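You operate a simulated robot arm through the tools that you are given. There is no shell and no other tool. Be economical: measure what you need, move in short steps, check, and stop when the job is done.

Carry out the task below with a simulated robot arm. There is one attempt and no reset: what you move stays moved.

TASK
Put the yellow tag seal and the blue tag seal in the steel bowl of green machine one.
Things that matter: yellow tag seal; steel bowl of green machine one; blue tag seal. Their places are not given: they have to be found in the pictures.

It is judged by the outcome, as a careful person would: the job done as asked, and still so three seconds after it is handed in. It fails if anything else is knocked over, pushed out of place, dropped, spilled or broken.

THE ROBOT
A 6-joint arm with a two-finger parallel gripper, fixed in place. Base frame: the origin is at the foot of the arm, x ahead of it, y to its left, z up; the work surface is at about z = 850. Lengths are in mm, angles in degrees, forces in N, time in s.
With the tool pointing down near the work surface it reaches from about 240 to 640 mm from the base axis. Its first joint turns from -66.0 to 66.0 degrees. Payload 2.7 kg.
Tool frame: the origin (TCP) lies between the finger pads and is the grasp point; the fingertips stand 23 mm ahead of it; z points along the fingers, y is the line along which they close. The gripper opens to 94 mm. The fingers are 38 mm wide and 10 mm thick; the gripper's body (54 by 96 mm) begins 39 mm behind the TCP.
Orientation is that of the tool frame in the base frame, as a unit quaternion [w, x, y, z]. With the fingers straight down and closing along the base's y, the tool's x points along the base's -x, its y along +y and its z along -z.

THE INTERFACE
- The arm moves only by the tool move_arm. Its arguments are lists of equal length, an entry for each row: "grip": the finger opening in mm, from 0 to 94; "travel": the shift along the tool's x, y, z in mm, a list of three; "dr": the turn, a rotation vector about the tool's x, y, z in degrees, a list of three. In form: {"grip": [grip, ...], "travel": [[x, y, z], ...], "dr": [[ax, ay, az], ...]}. A call has 1 to 10 rows; each row shifts and turns the commanded pose from where the row before left it, along the tool's axes as they then stand. A row lasts 0.2 s, in which the tool goes at most 50 mm and 8.6 degrees; a call with a longer step from one row to the next is refused whole, and so is a gripper value outside its range. A pose out of reach is approached as far as the arm can. The call stops where the force on the tool passes 40 N (or 10 N more than at its start, if that is more) or the arm is blocked; 0.2 s more then pass. The fingers move at their own pace (about 45 mm/s each) and stop on an object; they squeeze with about 24 N. The grip force told is the motor's: it shows also when the fingers shut on nothing. Time passes only in rows, and 0.2 s behind the last, so rows that do not move let the fingers close. It gives the time, the measured TCP pose, the force on the tool (base axes), the opening and the grip force at its end, in the units of the frame above (readings bear some noise).
- Cameras (640 x 400 px; columns grow to the right, rows downward): "scene" is fixed at [90.4, -455.1, 1394]; the picture's right is [0.58, -0.81, 0.00], its down [-0.53, -0.38, -0.76] and it looks along [0.61, 0.44, -0.66] (base axes); focal length 333 px, centre (320, 200). "wrist" rides on the gripper at [-39, 0, -44] in the tool frame; the picture's right is [0.00, -1.00, 0.00], its down [0.97, 0.00, -0.24] and it looks along [0.24, 0.00, 0.97] (tool axes); focal length 218 px, centre (320, 200).
- snapshot(camera): a new picture of that camera. No time passes.
- locate(camera, pixels): for up to 12 pixels [column, row] of the newest picture of that camera ("zoom" is the newest enlarged one), the place [x, y, z] in the base frame of the surface seen there, good to about 2 mm. No time passes.
- inspect(camera, box): a new picture of the part [left, top, right, bottom] of that camera's present view, enlarged. No time passes.
- job_done(): hands the job in; it is judged then, once.

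Work in short steps. Measure before you move; look again where a grasp or a placing could have gone wrong, and mend it. You have 60 turns and 30 pictures in all, the two below and enlarged ones among them. Open the gripper and draw the arm clear of the work before you hand the job in, unless the task says otherwise; then end with one line.

The tools are called after "Emit:" as name(argument=value, ...) on one line, values as JSON. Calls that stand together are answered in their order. move_arm: Moves the arm, as the interface text tells. Its arguments: {"type":"object","properties":{"grip":{"type":"array","items":{"type":"number"}},"travel":{"type":"array","items":{"type":"array","items":{"type":"number"}}},"dr":{"type":"array","items":{"type":"array","items":{"type":"number"}}}},"required":["grip","travel","dr"]} The other tools are called the same way: snapshot (camera) takes a picture; locate (camera, pixels) gives the place of the surface under pixels of a picture; inspect (camera, box) takes an enlarged picture of a part of a camera's view; job_done () hands the job in.

At the start:

```text
time_s: 0.0
position: [359.4, -21.2, 1129.3]
ee_rot: [0.0, 0.0, 1.0, 0.0]
wrist_force: [-0.1, 0.4, -0.5]
width: 93.9
grasp_force: 0.1
```

scene: 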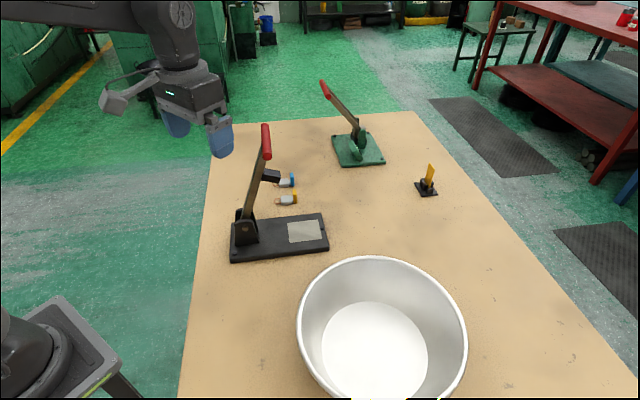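
wrist: 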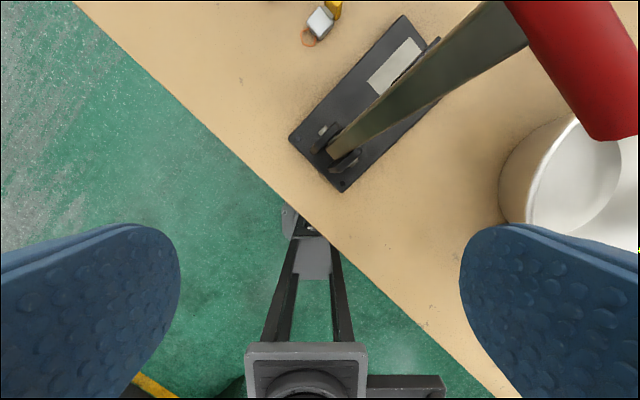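

The scene shows small tag seals near (287,180) and (287,200), with the bowl near (380,330). I'll enlarge these areas.

Emit:
inspect(camera="scene", box=[220, 110, 400, 222])

Emit:
inspect(camera="scene", box=[280, 230, 500, 400])

Emit:
locate(camera="scene", pixels=[[287, 180], [292, 180], [280, 184], [287, 199], [295, 199], [280, 201], [375, 350], [382, 258], [300, 330], [466, 340], [427, 182], [265, 140]])

```text
3.56 times, centred on (310, 166) of scene
```

zoom: 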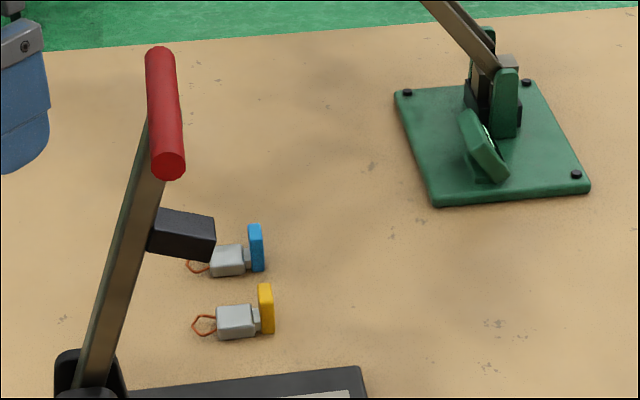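

```text
2.35 times, centred on (390, 315) of scene
```

zoom: 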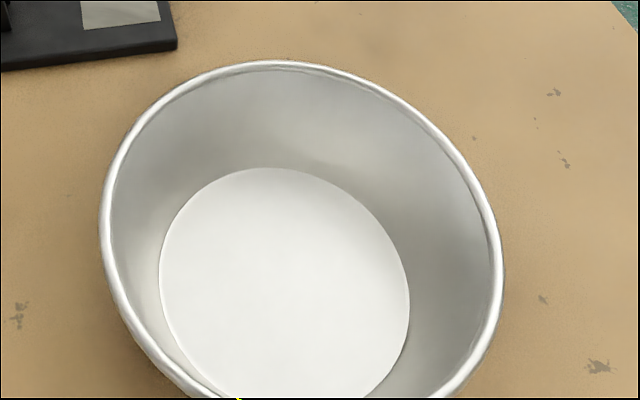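

```text
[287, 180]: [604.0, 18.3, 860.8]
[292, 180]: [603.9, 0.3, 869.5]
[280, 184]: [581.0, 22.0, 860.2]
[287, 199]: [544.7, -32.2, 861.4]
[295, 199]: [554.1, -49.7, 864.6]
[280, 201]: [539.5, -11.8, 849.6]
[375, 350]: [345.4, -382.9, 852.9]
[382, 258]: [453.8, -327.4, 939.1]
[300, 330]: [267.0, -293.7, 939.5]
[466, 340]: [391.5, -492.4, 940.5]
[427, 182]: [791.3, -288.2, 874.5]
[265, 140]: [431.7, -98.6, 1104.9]
```

One bowl only (rim z≈940). I'll enlarge the seals and the black machine's lever to measure axes and clearances.

Emit:
inspect(camera="scene", box=[262, 164, 310, 212])

Emit:
locate(camera="scene", pixels=[[265, 127], [267, 156], [266, 148], [258, 165], [252, 195], [270, 174], [279, 176], [247, 210], [322, 216], [327, 248], [232, 260], [240, 225]])

Emit:
locate(camera="zoom", pixels=[[320, 200]])

```text
8.33 times, centred on (286, 188) of scene
```

zoom: 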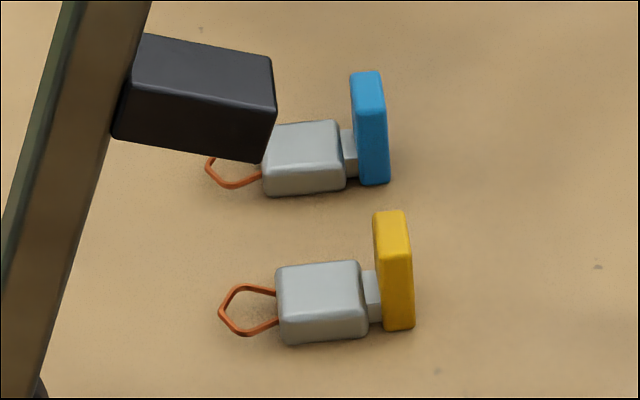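

```text
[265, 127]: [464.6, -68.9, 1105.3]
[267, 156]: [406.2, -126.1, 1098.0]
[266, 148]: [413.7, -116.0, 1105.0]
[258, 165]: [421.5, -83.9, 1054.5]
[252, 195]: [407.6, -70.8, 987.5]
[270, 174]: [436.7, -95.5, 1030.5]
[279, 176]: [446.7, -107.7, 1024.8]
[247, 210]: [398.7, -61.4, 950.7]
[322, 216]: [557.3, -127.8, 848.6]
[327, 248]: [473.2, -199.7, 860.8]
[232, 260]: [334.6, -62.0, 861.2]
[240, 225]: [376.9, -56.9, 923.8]
```

```text
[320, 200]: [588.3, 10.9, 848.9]
```

Measuring the seals' body ends and tags in the enlargement, plus the arm's own link shape near the top of the scene picture.

Emit:
locate(camera="zoom", pixels=[[283, 272], [352, 267], [366, 310], [284, 310], [284, 335], [395, 215], [392, 320], [268, 170], [335, 128], [338, 170], [365, 80], [372, 178]])

Emit:
locate(camera="scene", pixels=[[190, 95], [180, 70], [165, 30], [180, 10], [60, 12], [115, 100], [150, 80], [220, 130]])

```text
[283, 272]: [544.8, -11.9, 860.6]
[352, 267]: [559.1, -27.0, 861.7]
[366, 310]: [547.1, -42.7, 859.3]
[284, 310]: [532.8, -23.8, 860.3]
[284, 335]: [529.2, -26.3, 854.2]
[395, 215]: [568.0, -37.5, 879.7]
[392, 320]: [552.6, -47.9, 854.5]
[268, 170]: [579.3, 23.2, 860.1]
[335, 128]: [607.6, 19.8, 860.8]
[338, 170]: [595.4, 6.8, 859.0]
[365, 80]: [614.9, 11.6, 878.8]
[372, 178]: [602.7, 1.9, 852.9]
```

```text
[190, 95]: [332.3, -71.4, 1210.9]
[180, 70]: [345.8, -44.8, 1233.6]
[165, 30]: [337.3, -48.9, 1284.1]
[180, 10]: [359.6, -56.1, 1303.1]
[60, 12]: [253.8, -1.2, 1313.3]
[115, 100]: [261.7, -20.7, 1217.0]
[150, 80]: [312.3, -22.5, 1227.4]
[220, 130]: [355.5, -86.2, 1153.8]
```

Seals: yellow body ≈(545,-27), blue body ≈(594,15), both with axis along (0.7,-0.7), top z 861. The lever's red handle (z≈1105, end near (468,-65)) may get in the forearm's way, so I'll yaw 45° and lean the tool 20° so that the wrist sits away from the handle. First I rise and turn.

Emit:
move_arm(grip=[60, 60, 60, 60, 60, 60, 60, 60, 60, 60], travel=[[0, 0, -50], [0, 0, 0], [0, 0, 0], [0, 0, 0], [0, 0, 0], [0, 0, 0], [0, 0, 0], [0, 0, 0], [0, 0, 0], [0, 0, 0]], dr=[[0, 0, 0], [0, 0, 7.5], [0, 0, 7.5], [0, 0, 7.5], [0, 0, 7.5], [0, 0, 7.5], [0, 0, 7.5], [0, -6.7, 0], [0, -6.7, 0], [0, -6.6, 0]])

```text
time_s: 2.2
position: [357.4, -20.3, 1179.3]
ee_rot: [0.161, 0.378, 0.909, -0.066]
wrist_force: [-1.1, -0.6, -0.2]
width: 60.3
grasp_force: 0.0
```

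Orientation is as planned. Next I travel above the blue seal.

Emit:
move_arm(grip=[45, 45, 45, 45, 45, 45, 45], travel=[[-21.6, 31.9, 7.9], [-21.6, 31.9, 7.9], [-21.6, 31.9, 7.9], [-21.6, 31.9, 7.9], [-21.6, 31.9, 7.9], [-21.6, 31.9, 7.9], [0, 0, 0]], dr=[[0, 0, 0], [0, 0, 0], [0, 0, 0], [0, 0, 0], [0, 0, 0], [0, 0, 0], [0, 0, 0]])

Emit:
snapshot(camera="scene")

Emit:
snapshot(camera="wrist")

```text
time_s: 3.8
position: [590.6, 16.2, 1176.5]
ee_rot: [0.16, 0.377, 0.91, -0.067]
wrist_force: [0.7, -0.7, 0.9]
width: 45.1
grasp_force: 0.1
```

```text
24 pictures are left
```

scene: 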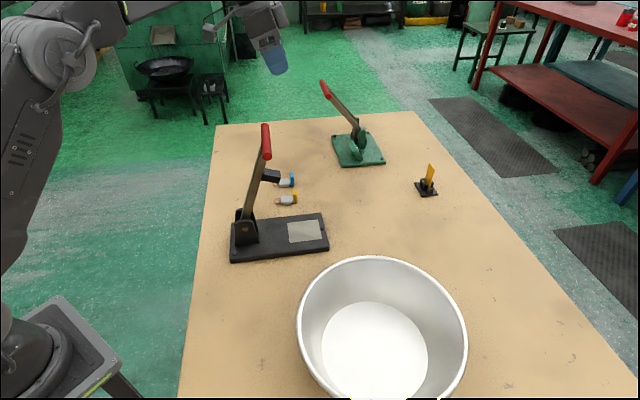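

```text
23 pictures are left
```

wrist: 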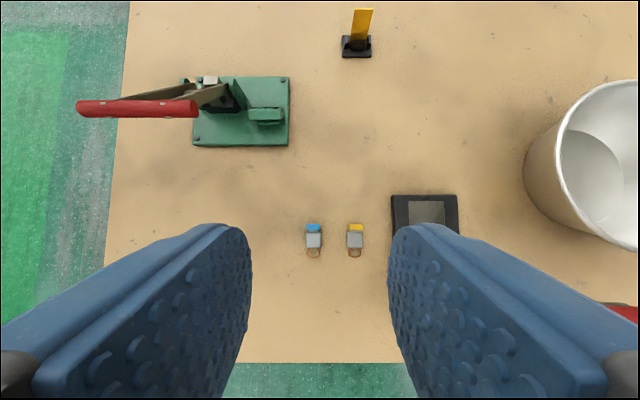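

Wrist view: blue seal at (313,238), yellow at (355,238), aligned with the fingers. I'll measure them and the green machine's handle.

Emit:
locate(camera="wrist", pixels=[[314, 240], [307, 240], [320, 240], [313, 228], [313, 248], [355, 239], [349, 239], [362, 239], [355, 227], [190, 108], [85, 108], [395, 200]])

Emit:
locate(camera="scene", pixels=[[325, 85], [330, 98], [350, 118], [60, 60], [110, 35], [90, 40]])

```text
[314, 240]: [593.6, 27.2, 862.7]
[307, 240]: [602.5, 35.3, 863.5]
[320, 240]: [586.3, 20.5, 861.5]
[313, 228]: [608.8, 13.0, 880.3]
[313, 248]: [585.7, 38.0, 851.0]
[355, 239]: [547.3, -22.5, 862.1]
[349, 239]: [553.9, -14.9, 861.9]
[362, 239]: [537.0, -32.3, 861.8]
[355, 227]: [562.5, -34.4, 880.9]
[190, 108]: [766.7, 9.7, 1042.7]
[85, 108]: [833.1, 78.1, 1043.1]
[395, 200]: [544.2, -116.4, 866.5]
```

```text
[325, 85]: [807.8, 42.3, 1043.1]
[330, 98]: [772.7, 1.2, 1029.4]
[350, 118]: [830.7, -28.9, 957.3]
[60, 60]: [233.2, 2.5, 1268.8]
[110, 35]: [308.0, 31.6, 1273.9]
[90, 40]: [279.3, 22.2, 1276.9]
```

Blue body centre ≈(594,23.5), yellow ≈(546,-25). I descend over blue to z≈900, then look.

Emit:
move_arm(grip=[45, 45, 45, 45, 45, 45, 45, 45, 45], travel=[[12.1, 1, 32.4], [12.1, 1, 32.4], [12.1, 1, 32.4], [12.1, 1, 32.4], [12.1, 1, 32.4], [12.1, 1, 32.4], [12.1, 1, 32.4], [12.1, 1, 32.4], [0, 0, 0]], dr=[[0, 0, 0], [0, 0, 0], [0, 0, 0], [0, 0, 0], [0, 0, 0], [0, 0, 0], [0, 0, 0], [0, 0, 0], [0, 0, 0]])

Emit:
snapshot(camera="scene")

Emit:
snapshot(camera="wrist")

```text
time_s: 5.8
position: [595.4, 24.1, 900.2]
ee_rot: [0.161, 0.377, 0.91, -0.066]
wrist_force: [-0.9, 0.0, -0.4]
width: 44.9
grasp_force: 0.0
```

```text
22 pictures are left
```

scene: 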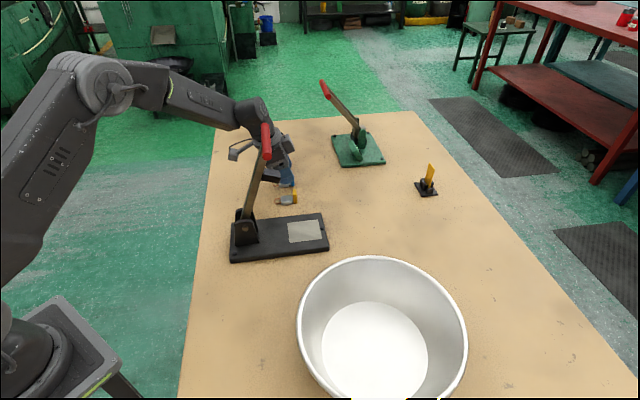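

```text
21 pictures are left
```

wrist: 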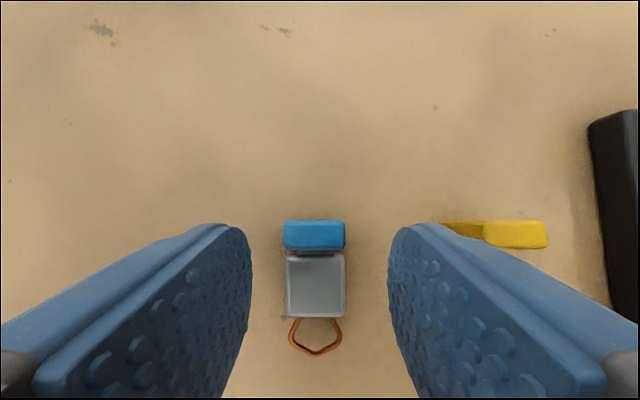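

The blue seal sits centred between the fingers at (315,285). I lower 24 mm and read the forearm position for the later yellow pick.

Emit:
move_arm(grip=[45, 45, 45], travel=[[4.1, -0.5, 11.3], [4.1, -0.5, 11.3], [0, 0, 0]], dr=[[0, 0, 0], [0, 0, 0], [0, 0, 0]])

Emit:
inspect(camera="scene", box=[220, 90, 320, 220])

Emit:
locate(camera="scene", pixels=[[250, 115], [225, 110], [200, 110], [245, 152], [285, 145]])

```text
time_s: 6.6
position: [595.1, 24.0, 878.6]
ee_rot: [0.162, 0.377, 0.91, -0.066]
wrist_force: [-3.7, 2.2, 10.6]
width: 45.8
grasp_force: 1.0
```

```text
3.08 times, centred on (270, 155) of scene
```

zoom: 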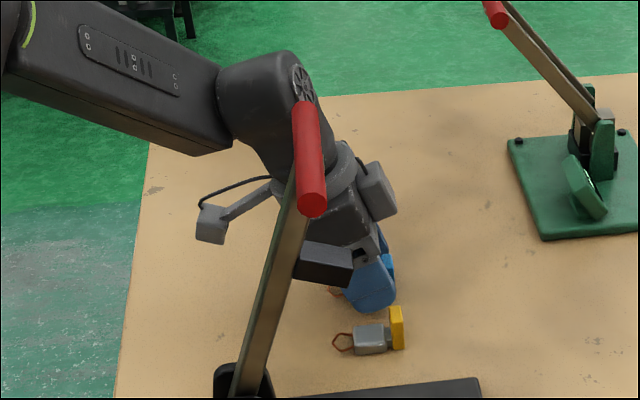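

```text
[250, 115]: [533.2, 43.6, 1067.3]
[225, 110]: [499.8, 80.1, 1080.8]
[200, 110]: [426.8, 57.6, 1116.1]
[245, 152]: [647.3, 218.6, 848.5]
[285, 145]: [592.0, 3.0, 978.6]
```

The fingertip corner touches the table (10 N up) at z 878.6; I raise 1.5 mm and close.

Emit:
move_arm(grip=[45, 10, 5, 5, 5, 5], travel=[[-0.9, 0, -2.5], [0, 0, 0], [0, 0, 0], [0, 0, 0], [0, 0, 0], [0, 0, 0]], dr=[[0, 0, 0], [0, 0, 0], [0, 0, 0], [0, 0, 0], [0, 0, 0], [0, 0, 0]])

Emit:
inspect(camera="wrist", box=[200, 180, 440, 400])

```text
time_s: 8.0
position: [593.4, 22.9, 879.4]
ee_rot: [0.161, 0.377, 0.91, -0.066]
wrist_force: [-0.4, -0.3, 0.0]
width: 24.5
grasp_force: 24.2
```

```text
1.82 times, centred on (320, 290) of wrist
```

zoom: 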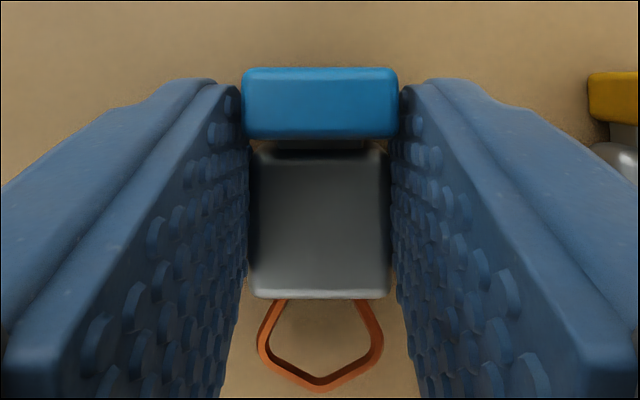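

The fingers hold at 24.5 mm with 24 N. I lift straight up to z≈1180.

Emit:
move_arm(grip=[5, 5, 5, 5, 5, 5, 5, 5, 5, 5], travel=[[-3.4, 0, -9.4], [-8.5, 0, -23.5], [-12.8, 0, -35.2], [-12.8, 0, -35.2], [-12.8, 0, -35.2], [-12.8, 0, -35.2], [-12.8, 0, -35.2], [-12.8, 0, -35.2], [-12.8, 0, -35.2], [0, 0, 0]], dr=[[0, 0, 0], [0, 0, 0], [0, 0, 0], [0, 0, 0], [0, 0, 0], [0, 0, 0], [0, 0, 0], [0, 0, 0], [0, 0, 0], [0, 0, 0]])

Emit:
inspect(camera="wrist", box=[200, 180, 440, 400])

```text
time_s: 10.2
position: [593.2, 24.4, 1177.8]
ee_rot: [0.161, 0.376, 0.91, -0.066]
wrist_force: [0.0, -0.6, -1.2]
width: 24.8
grasp_force: 24.5
```

```text
1.82 times, centred on (320, 290) of wrist
```

zoom: 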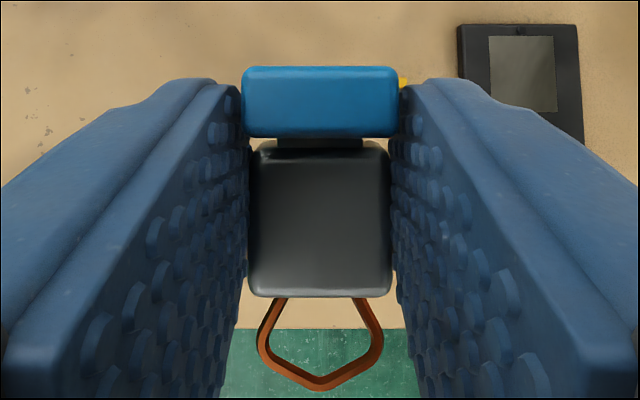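

Seal held. I swing at z≈1178 (over the handle, top ≈1115) to above the bowl at (366,-363).

Emit:
move_arm(grip=[5, 5, 5, 5, 5, 5, 5, 5, 5, 5], travel=[[-10.62, -43.42, 3.87], [-10.62, -43.42, 3.87], [-10.62, -43.42, 3.87], [-10.62, -43.42, 3.87], [-10.62, -43.42, 3.87], [-10.62, -43.42, 3.87], [-10.62, -43.42, 3.87], [-10.62, -43.42, 3.87], [-10.62, -43.42, 3.87], [-10.62, -43.42, 3.87]], dr=[[0, 0, 0], [0, 0, 0], [0, 0, 0], [0, 0, 0], [0, 0, 0], [0, 0, 0], [0, 0, 0], [0, 0, 0], [0, 0, 0], [0, 0, 0]])

Emit:
snapshot(camera="wrist")

```text
time_s: 12.4
position: [368.5, -364.2, 1176.6]
ee_rot: [0.16, 0.376, 0.91, -0.066]
wrist_force: [-0.5, 0.5, -0.4]
width: 24.6
grasp_force: 24.5
```

```text
17 pictures are left
```

wrist: 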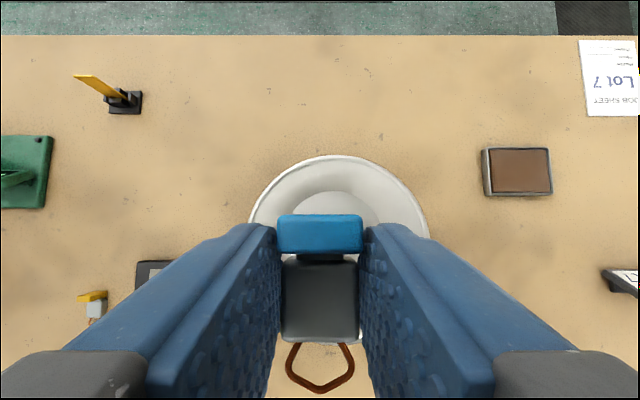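

Before lowering, there's a job sheet at (605,80) and an object at the right edge (625,280). I check whether other bowls or labels exist.

Emit:
inspect(camera="wrist", box=[470, 20, 640, 310])

Emit:
locate(camera="wrist", pixels=[[625, 280], [610, 90], [636, 70], [340, 157], [252, 215], [426, 220]])

```text
1.38 times, centred on (555, 165) of wrist
```

zoom: 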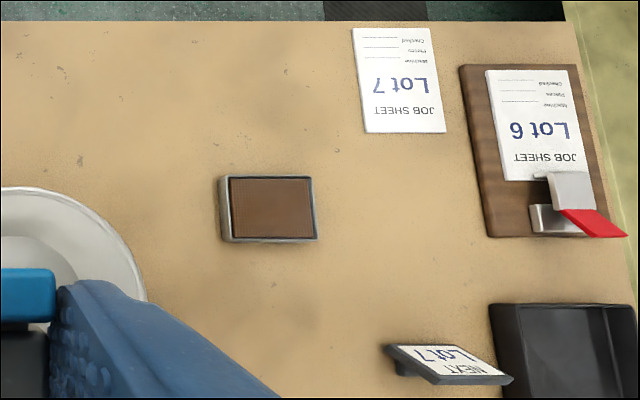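

```text
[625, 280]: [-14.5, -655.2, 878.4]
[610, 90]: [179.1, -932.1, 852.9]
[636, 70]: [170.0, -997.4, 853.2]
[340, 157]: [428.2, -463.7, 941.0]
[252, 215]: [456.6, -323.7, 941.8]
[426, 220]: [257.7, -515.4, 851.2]
```

The other items are unrelated (ink pad, job sheets, tray); this is the only bowl. I'll reduce the lean to ~7° so the rear bracket clears the rim, then lower into the bowl.

Emit:
move_arm(grip=[5, 5, 5, 5, 5, 5, 5, 5, 5, 5], travel=[[0, 0, 0], [0, 0, 0], [4.6, -0.3, 34.9], [4.6, -0.3, 34.9], [4.6, -0.3, 34.9], [4.6, -0.3, 34.9], [4.6, -0.3, 34.9], [4.6, -0.3, 34.9], [0, 0, 0], [0, 0, 0]], dr=[[0, 6.6, 0], [0, 6.6, 0], [0, 0, 0], [0, 0, 0], [0, 0, 0], [0, 0, 0], [0, 0, 0], [0, 0, 0], [0, 0, 0], [0, 0, 0]])

Emit:
snapshot(camera="scene")

```text
time_s: 14.6
position: [363.9, -363.4, 967.6]
ee_rot: [0.055, 0.382, 0.922, -0.023]
wrist_force: [0.2, 0.3, -0.7]
width: 24.4
grasp_force: 24.0
```

```text
15 pictures are left
```

scene: 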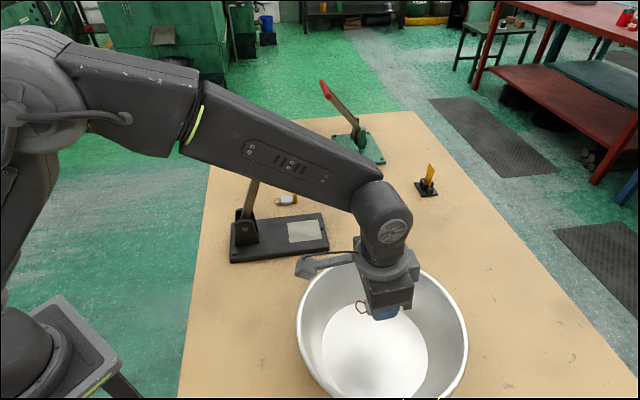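

The gripper is over the bowl at z 968. I check the bracket (near (310,266)) and forearm heights before lowering further.

Emit:
locate(camera="scene", pixels=[[300, 268], [310, 275], [330, 264], [270, 180], [340, 205], [250, 170], [375, 300], [364, 308], [395, 310]])

```text
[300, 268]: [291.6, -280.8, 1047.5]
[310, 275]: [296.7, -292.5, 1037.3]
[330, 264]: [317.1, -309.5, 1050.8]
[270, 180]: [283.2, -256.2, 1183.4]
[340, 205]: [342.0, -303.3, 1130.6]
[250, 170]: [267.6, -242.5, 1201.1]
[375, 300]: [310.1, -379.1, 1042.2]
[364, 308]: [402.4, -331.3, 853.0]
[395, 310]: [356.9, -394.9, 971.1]
```

Bracket bottom is ~68 mm above the TCP, so at TCP z 893 it still clears the rim (940) by ~20 mm. Lowering.

Emit:
move_arm(grip=[5, 5, 5, 5], travel=[[2.9, 0, 24.5], [2.9, 0, 24.5], [2.9, 0, 24.5], [0, 0, 0]], dr=[[0, 0, 0], [0, 0, 0], [0, 0, 0], [0, 0, 0]])

Emit:
inspect(camera="scene", box=[280, 230, 500, 400])

```text
time_s: 15.6
position: [364.8, -361.8, 891.8]
ee_rot: [0.055, 0.382, 0.922, -0.023]
wrist_force: [0.7, -0.7, -0.3]
width: 24.6
grasp_force: 23.9
```

```text
2.35 times, centred on (390, 315) of scene
```

zoom: 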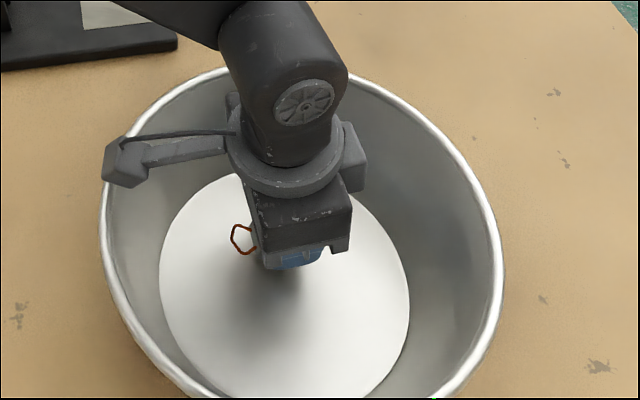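

No contact yet. I lower 5 mm more, open gently to 45 mm, then rise straight out to z≈1180.

Emit:
move_arm(grip=[5, 5, 30, 45, 45, 45], travel=[[0.6, 0, 5], [0, 0, 0], [0, 0, 0], [0, 0, 0], [0, 0, 0], [0, 0, 0]], dr=[[0, 0, 0], [0, 0, 0], [0, 0, 0], [0, 0, 0], [0, 0, 0], [0, 0, 0]])

Emit:
move_arm(grip=[45, 45, 45, 45, 45, 45, 45, 45, 45, 45], travel=[[-2.4, 0, -19.9], [-4.3, 0, -36], [-4.3, 0, -36], [-4.3, 0, -36], [-4.3, 0, -36], [-4.3, 0, -36], [-4.3, 0, -36], [-4.3, 0, -36], [-2.4, 0, -19.9], [0, 0, 0]], dr=[[0, 0, 0], [0, 0, 0], [0, 0, 0], [0, 0, 0], [0, 0, 0], [0, 0, 0], [0, 0, 0], [0, -6.6, 0], [0, -6.6, 0], [0, 0, 0]])

Emit:
snapshot(camera="wrist")

```text
time_s: 17.0
position: [364.4, -363.2, 886.9]
ee_rot: [0.055, 0.381, 0.923, -0.023]
wrist_force: [0.7, -0.2, -0.9]
width: 45.1
grasp_force: 0.1
```

```text
time_s: 19.2
position: [362.1, -361.8, 1181.9]
ee_rot: [0.161, 0.377, 0.91, -0.067]
wrist_force: [0.6, -0.9, -0.1]
width: 45.1
grasp_force: 0.2
```

```text
13 pictures are left
```

wrist: 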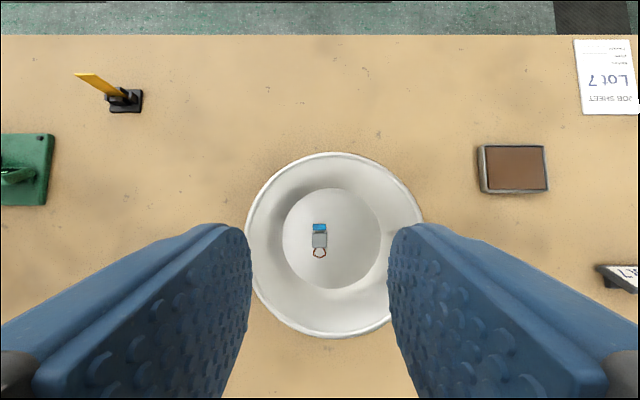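

Blue lies in the bowl at (319,240). Now I move above yellow at (547,-24.5), staying at z≈1180.

Emit:
move_arm(grip=[45, 45, 45, 45, 45, 45, 45, 45, 45, 45], travel=[[11.24, 41.02, -4.1], [11.24, 41.02, -4.1], [11.24, 41.02, -4.1], [11.24, 41.02, -4.1], [11.24, 41.02, -4.1], [11.24, 41.02, -4.1], [11.24, 41.02, -4.1], [11.24, 41.02, -4.1], [11.24, 41.02, -4.1], [0, 0, 0]], dr=[[0, 0, 0], [0, 0, 0], [0, 0, 0], [0, 0, 0], [0, 0, 0], [0, 0, 0], [0, 0, 0], [0, 0, 0], [0, 0, 0], [0, 0, 0]])

Emit:
snapshot(camera="wrist")

```text
time_s: 21.4
position: [547.4, -23.3, 1179.0]
ee_rot: [0.161, 0.377, 0.91, -0.067]
wrist_force: [-0.2, 0.0, 0.6]
width: 45.3
grasp_force: 0.1
```

```text
12 pictures are left
```

wrist: 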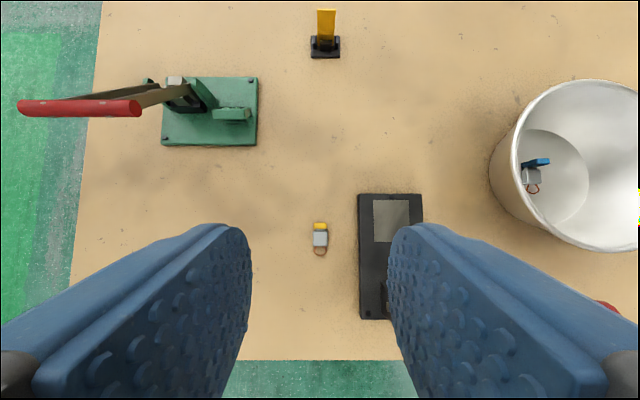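

Yellow is centred at (320,238). I descend to z≈960 and check forearm clearance from the handle.

Emit:
move_arm(grip=[45, 45, 45, 45, 45, 45, 45], travel=[[12.4, 0, 34.3], [12.4, 0, 34.3], [12.4, 0, 34.3], [12.4, 0, 34.3], [12.4, 0, 34.3], [12.4, 0, 34.3], [0, 0, 0]], dr=[[0, 0, 0], [0, 0, 0], [0, 0, 0], [0, 0, 0], [0, 0, 0], [0, 0, 0], [0, 0, 0]])

Emit:
inspect(camera="scene", box=[160, 80, 320, 220])

```text
time_s: 23.0
position: [546.2, -25.1, 961.8]
ee_rot: [0.16, 0.377, 0.91, -0.066]
wrist_force: [-0.9, -0.2, -0.2]
width: 45.0
grasp_force: 0.0
```

```text
2.86 times, centred on (240, 150) of scene
```

zoom: 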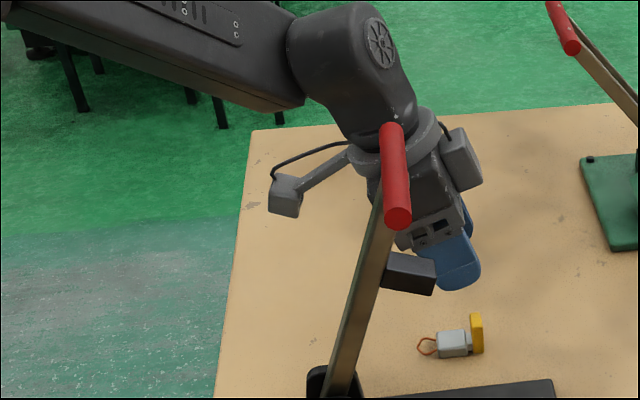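

Emit:
locate(camera="zoom", pixels=[[390, 128], [392, 200], [398, 95], [375, 45], [350, 95], [380, 160], [425, 135], [280, 95], [420, 180], [290, 60]])

```text
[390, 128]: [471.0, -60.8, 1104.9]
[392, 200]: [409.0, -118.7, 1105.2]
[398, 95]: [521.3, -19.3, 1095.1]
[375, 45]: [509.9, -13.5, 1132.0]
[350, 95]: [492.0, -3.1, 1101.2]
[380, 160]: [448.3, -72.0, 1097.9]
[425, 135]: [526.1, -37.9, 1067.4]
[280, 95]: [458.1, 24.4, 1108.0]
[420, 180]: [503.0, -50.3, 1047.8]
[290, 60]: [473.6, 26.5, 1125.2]
```

Handle end is at (473,-58); the nearest wrist surface is ~58 mm away and the forearm side is at y≈24, so it's clear. I finish the descent to z≈880.5.

Emit:
move_arm(grip=[45, 45, 45, 45, 45], travel=[[7.6, 0.3, 20.9], [7.6, 0.3, 20.9], [7.6, 0.3, 20.9], [5, 0.2, 13.6], [0, 0, 0]], dr=[[0, 0, 0], [0, 0, 0], [0, 0, 0], [0, 0, 0], [0, 0, 0]])

Emit:
inspect(camera="wrist", box=[200, 180, 440, 400])

```text
time_s: 24.2
position: [547.3, -23.5, 881.2]
ee_rot: [0.161, 0.377, 0.91, -0.067]
wrist_force: [-0.5, 0.0, -0.5]
width: 45.2
grasp_force: 0.1
```

```text
1.82 times, centred on (320, 290) of wrist
```

zoom: 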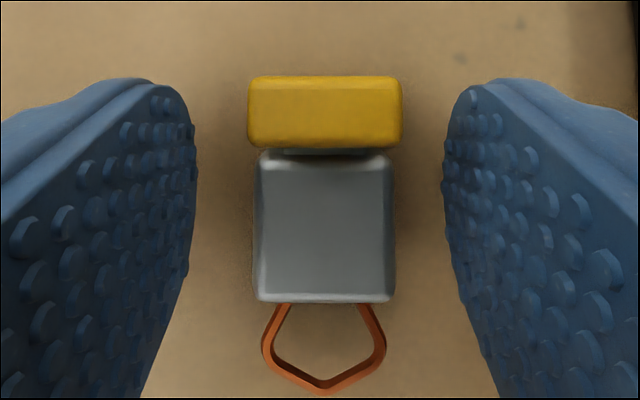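

Well centred, no contact. I lower 1 mm, close, and lift slightly to check.

Emit:
move_arm(grip=[45, 10, 5, 5, 5, 5, 5, 5, 5], travel=[[0.4, 0, 1.2], [0, 0, 0], [0, 0, 0], [0, 0, 0], [0, 0, 0], [0, 0, 0], [-3.4, 0, -9.4], [-8.5, 0, -23.5], [-8.5, 0, -23.5]], dr=[[0, 0, 0], [0, 0, 0], [0, 0, 0], [0, 0, 0], [0, 0, 0], [0, 0, 0], [0, 0, 0], [0, 0, 0], [0, 0, 0]])

Emit:
inspect(camera="wrist", box=[200, 180, 440, 400])

```text
time_s: 26.2
position: [548.6, -25.6, 938.7]
ee_rot: [0.161, 0.377, 0.91, -0.066]
wrist_force: [0.3, 0.5, -0.6]
width: 24.6
grasp_force: 24.0
```

```text
1.82 times, centred on (320, 290) of wrist
```

zoom: 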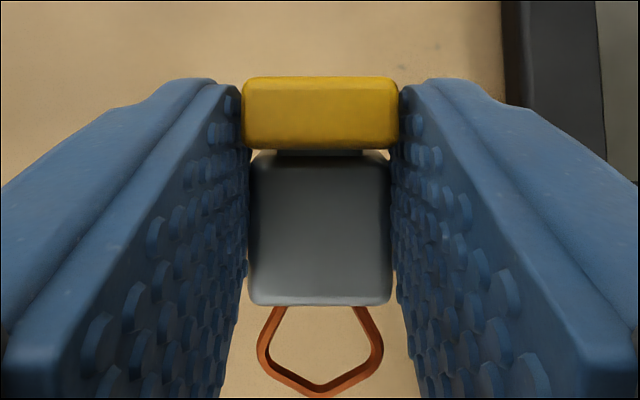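

Yellow is held. I raise it to z≈1180.

Emit:
move_arm(grip=[5, 5, 5, 5, 5, 5, 5, 5], travel=[[-11.8, 0, -32.5], [-11.8, 0, -32.5], [-11.8, 0, -32.5], [-11.8, 0, -32.5], [-11.8, 0, -32.5], [-11.8, 0, -32.5], [-11.8, 0, -32.5], [0, 0, 0]], dr=[[0, 0, 0], [0, 0, 0], [0, 0, 0], [0, 0, 0], [0, 0, 0], [0, 0, 0], [0, 0, 0], [0, 0, 0]])

Emit:
inspect(camera="scene", box=[280, 230, 500, 400])

Emit:
locate(camera="zoom", pixels=[[280, 120]])

```text
time_s: 28.0
position: [546.8, -24.8, 1182.2]
ee_rot: [0.161, 0.378, 0.909, -0.066]
wrist_force: [0.8, -0.3, -0.4]
width: 24.6
grasp_force: 24.0
```

```text
2.35 times, centred on (390, 315) of scene
```

zoom: 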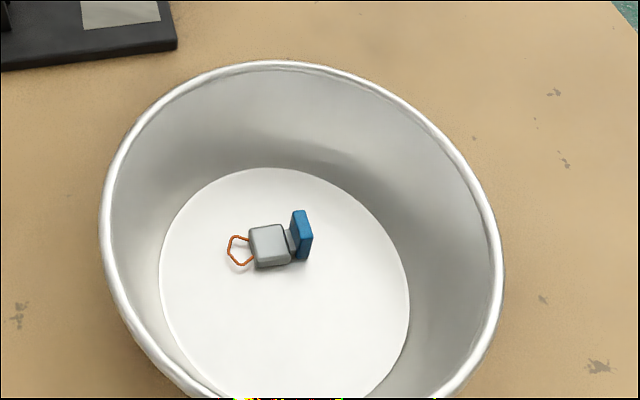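

```text
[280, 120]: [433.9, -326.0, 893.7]
```

Blue lies near the bowl's middle. I carry yellow to above (328,-399), about 50 mm from it.

Emit:
move_arm(grip=[5, 5, 5, 5, 5, 5, 5, 5, 5, 5], travel=[[-10.32, -41.93, 3.76], [-10.32, -41.93, 3.76], [-10.32, -41.93, 3.76], [-10.32, -41.93, 3.76], [-10.32, -41.93, 3.76], [-10.32, -41.93, 3.76], [-10.32, -41.93, 3.76], [-10.32, -41.93, 3.76], [-10.32, -41.93, 3.76], [-10.32, -41.93, 3.76]], dr=[[0, 0, 0], [0, 0, 0], [0, 0, 0], [0, 0, 0], [0, 0, 0], [0, 0, 0], [0, 0, 0], [0, 0, 0], [0, 0, 0], [0, 0, 0]])

```text
time_s: 30.2
position: [329.2, -398.3, 1180.4]
ee_rot: [0.16, 0.377, 0.91, -0.066]
wrist_force: [1.0, 0.0, 0.3]
width: 24.8
grasp_force: 23.9
```

Reached (329,-398). I reduce the lean and lower to z≈960, then check.

Emit:
move_arm(grip=[5, 5, 5, 5, 5, 5, 5, 5, 5], travel=[[0, 0, 0], [0, 0, 0], [4.3, 0, 36.4], [4.3, 0, 36.4], [4.3, 0, 36.4], [4.3, 0, 36.4], [4.3, 0, 36.4], [4.3, 0, 36.4], [0, 0, 0]], dr=[[0, 6.6, 0], [0, 6.6, 0], [0, 0, 0], [0, 0, 0], [0, 0, 0], [0, 0, 0], [0, 0, 0], [0, 0, 0], [0, 0, 0]])

Emit:
snapshot(camera="wrist")

```text
time_s: 32.2
position: [329.7, -397.6, 961.6]
ee_rot: [0.055, 0.381, 0.923, -0.023]
wrist_force: [0.4, -0.1, 0.0]
width: 24.7
grasp_force: 23.6
```

```text
7 pictures are left
```

wrist: 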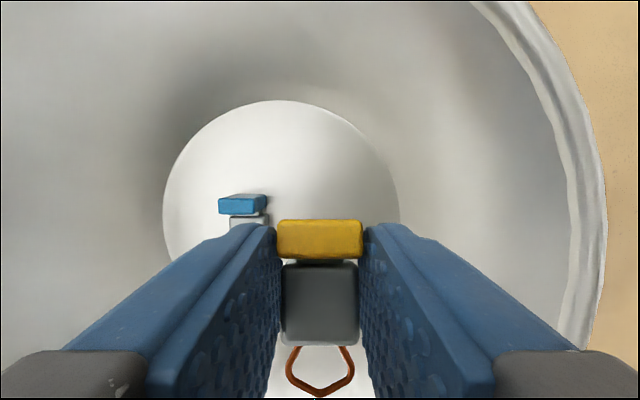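

Blue is at (242,205), left of the fingers. I measure its near edge before the final descent.

Emit:
locate(camera="wrist", pixels=[[264, 203], [262, 220], [225, 207], [398, 200], [385, 160]])

```text
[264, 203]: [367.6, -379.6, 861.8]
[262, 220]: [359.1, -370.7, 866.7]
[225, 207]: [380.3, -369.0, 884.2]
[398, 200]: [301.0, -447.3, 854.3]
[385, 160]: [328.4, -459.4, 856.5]
```

Gap from yellow's centre to blue's near edge is ~40 mm; opening to 38 mm puts the finger's outside at 29 mm. I lower to z≈887 and release.

Emit:
move_arm(grip=[5, 5, 5, 5, 30, 38, 38, 38], travel=[[2.9, 0, 24.7], [2.9, 0, 24.7], [3, 0, 24.7], [0, 0, 0], [0, 0, 0], [0, 0, 0], [0, 0, 0], [0, 0, 0]], dr=[[0, 0, 0], [0, 0, 0], [0, 0, 0], [0, 0, 0], [0, 0, 0], [0, 0, 0], [0, 0, 0], [0, 0, 0]])

Emit:
move_arm(grip=[38, 38, 38, 38, 38, 38, 38, 38, 38, 38], travel=[[-2.4, 0, -19.9], [-4.3, 0, -36], [-4.3, 0, -36], [-4.3, 0, -36], [-4.3, 0, -36], [-4.3, 0, -36], [-4.3, 0, -36], [-4.3, 0, -36], [-2.4, 0, -19.9], [0, 0, 0]], dr=[[0, 0, 0], [0, 0, 0], [0, 0, 0], [0, 0, 0], [0, 0, 0], [0, 0, 0], [0, 0, 0], [0, 0, 0], [0, 0, 0], [0, 0, 0]])

Emit:
snapshot(camera="scene")

Emit:
snapshot(camera="wrist")

```text
time_s: 34.0
position: [328.3, -398.4, 886.6]
ee_rot: [0.054, 0.382, 0.922, -0.023]
wrist_force: [0.9, -0.5, -0.2]
width: 38.0
grasp_force: 0.1
```

```text
time_s: 36.2
position: [330.6, -398.7, 1181.6]
ee_rot: [0.055, 0.382, 0.922, -0.023]
wrist_force: [-0.1, -0.9, -0.5]
width: 38.1
grasp_force: 0.2
```

```text
6 pictures are left
```

scene: 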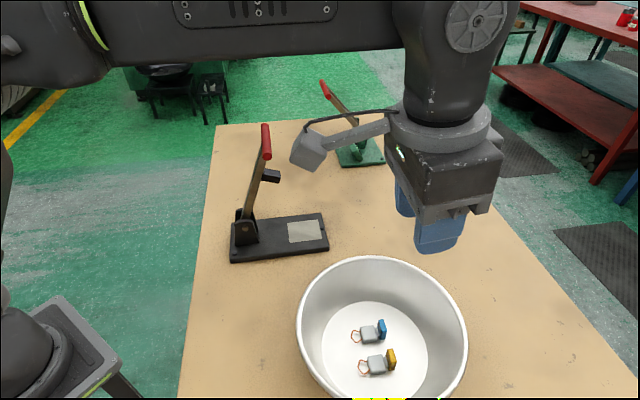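

```text
5 pictures are left
```

wrist: 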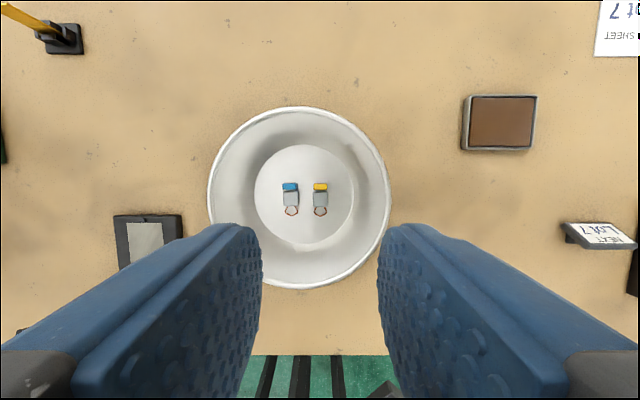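

Both seals lie in the bowl, nothing else has moved, and the arm is clear with the gripper open. I hand in.

Emit:
job_done()

```text
The job is handed in.
```

The yellow and blue tag seals are both in the steel bowl. It was the only bowl I could see, and I saw nothing labelled "green machine one", so I took it to be the one you meant. Nothing else was moved, and the arm is clear with the gripper open.
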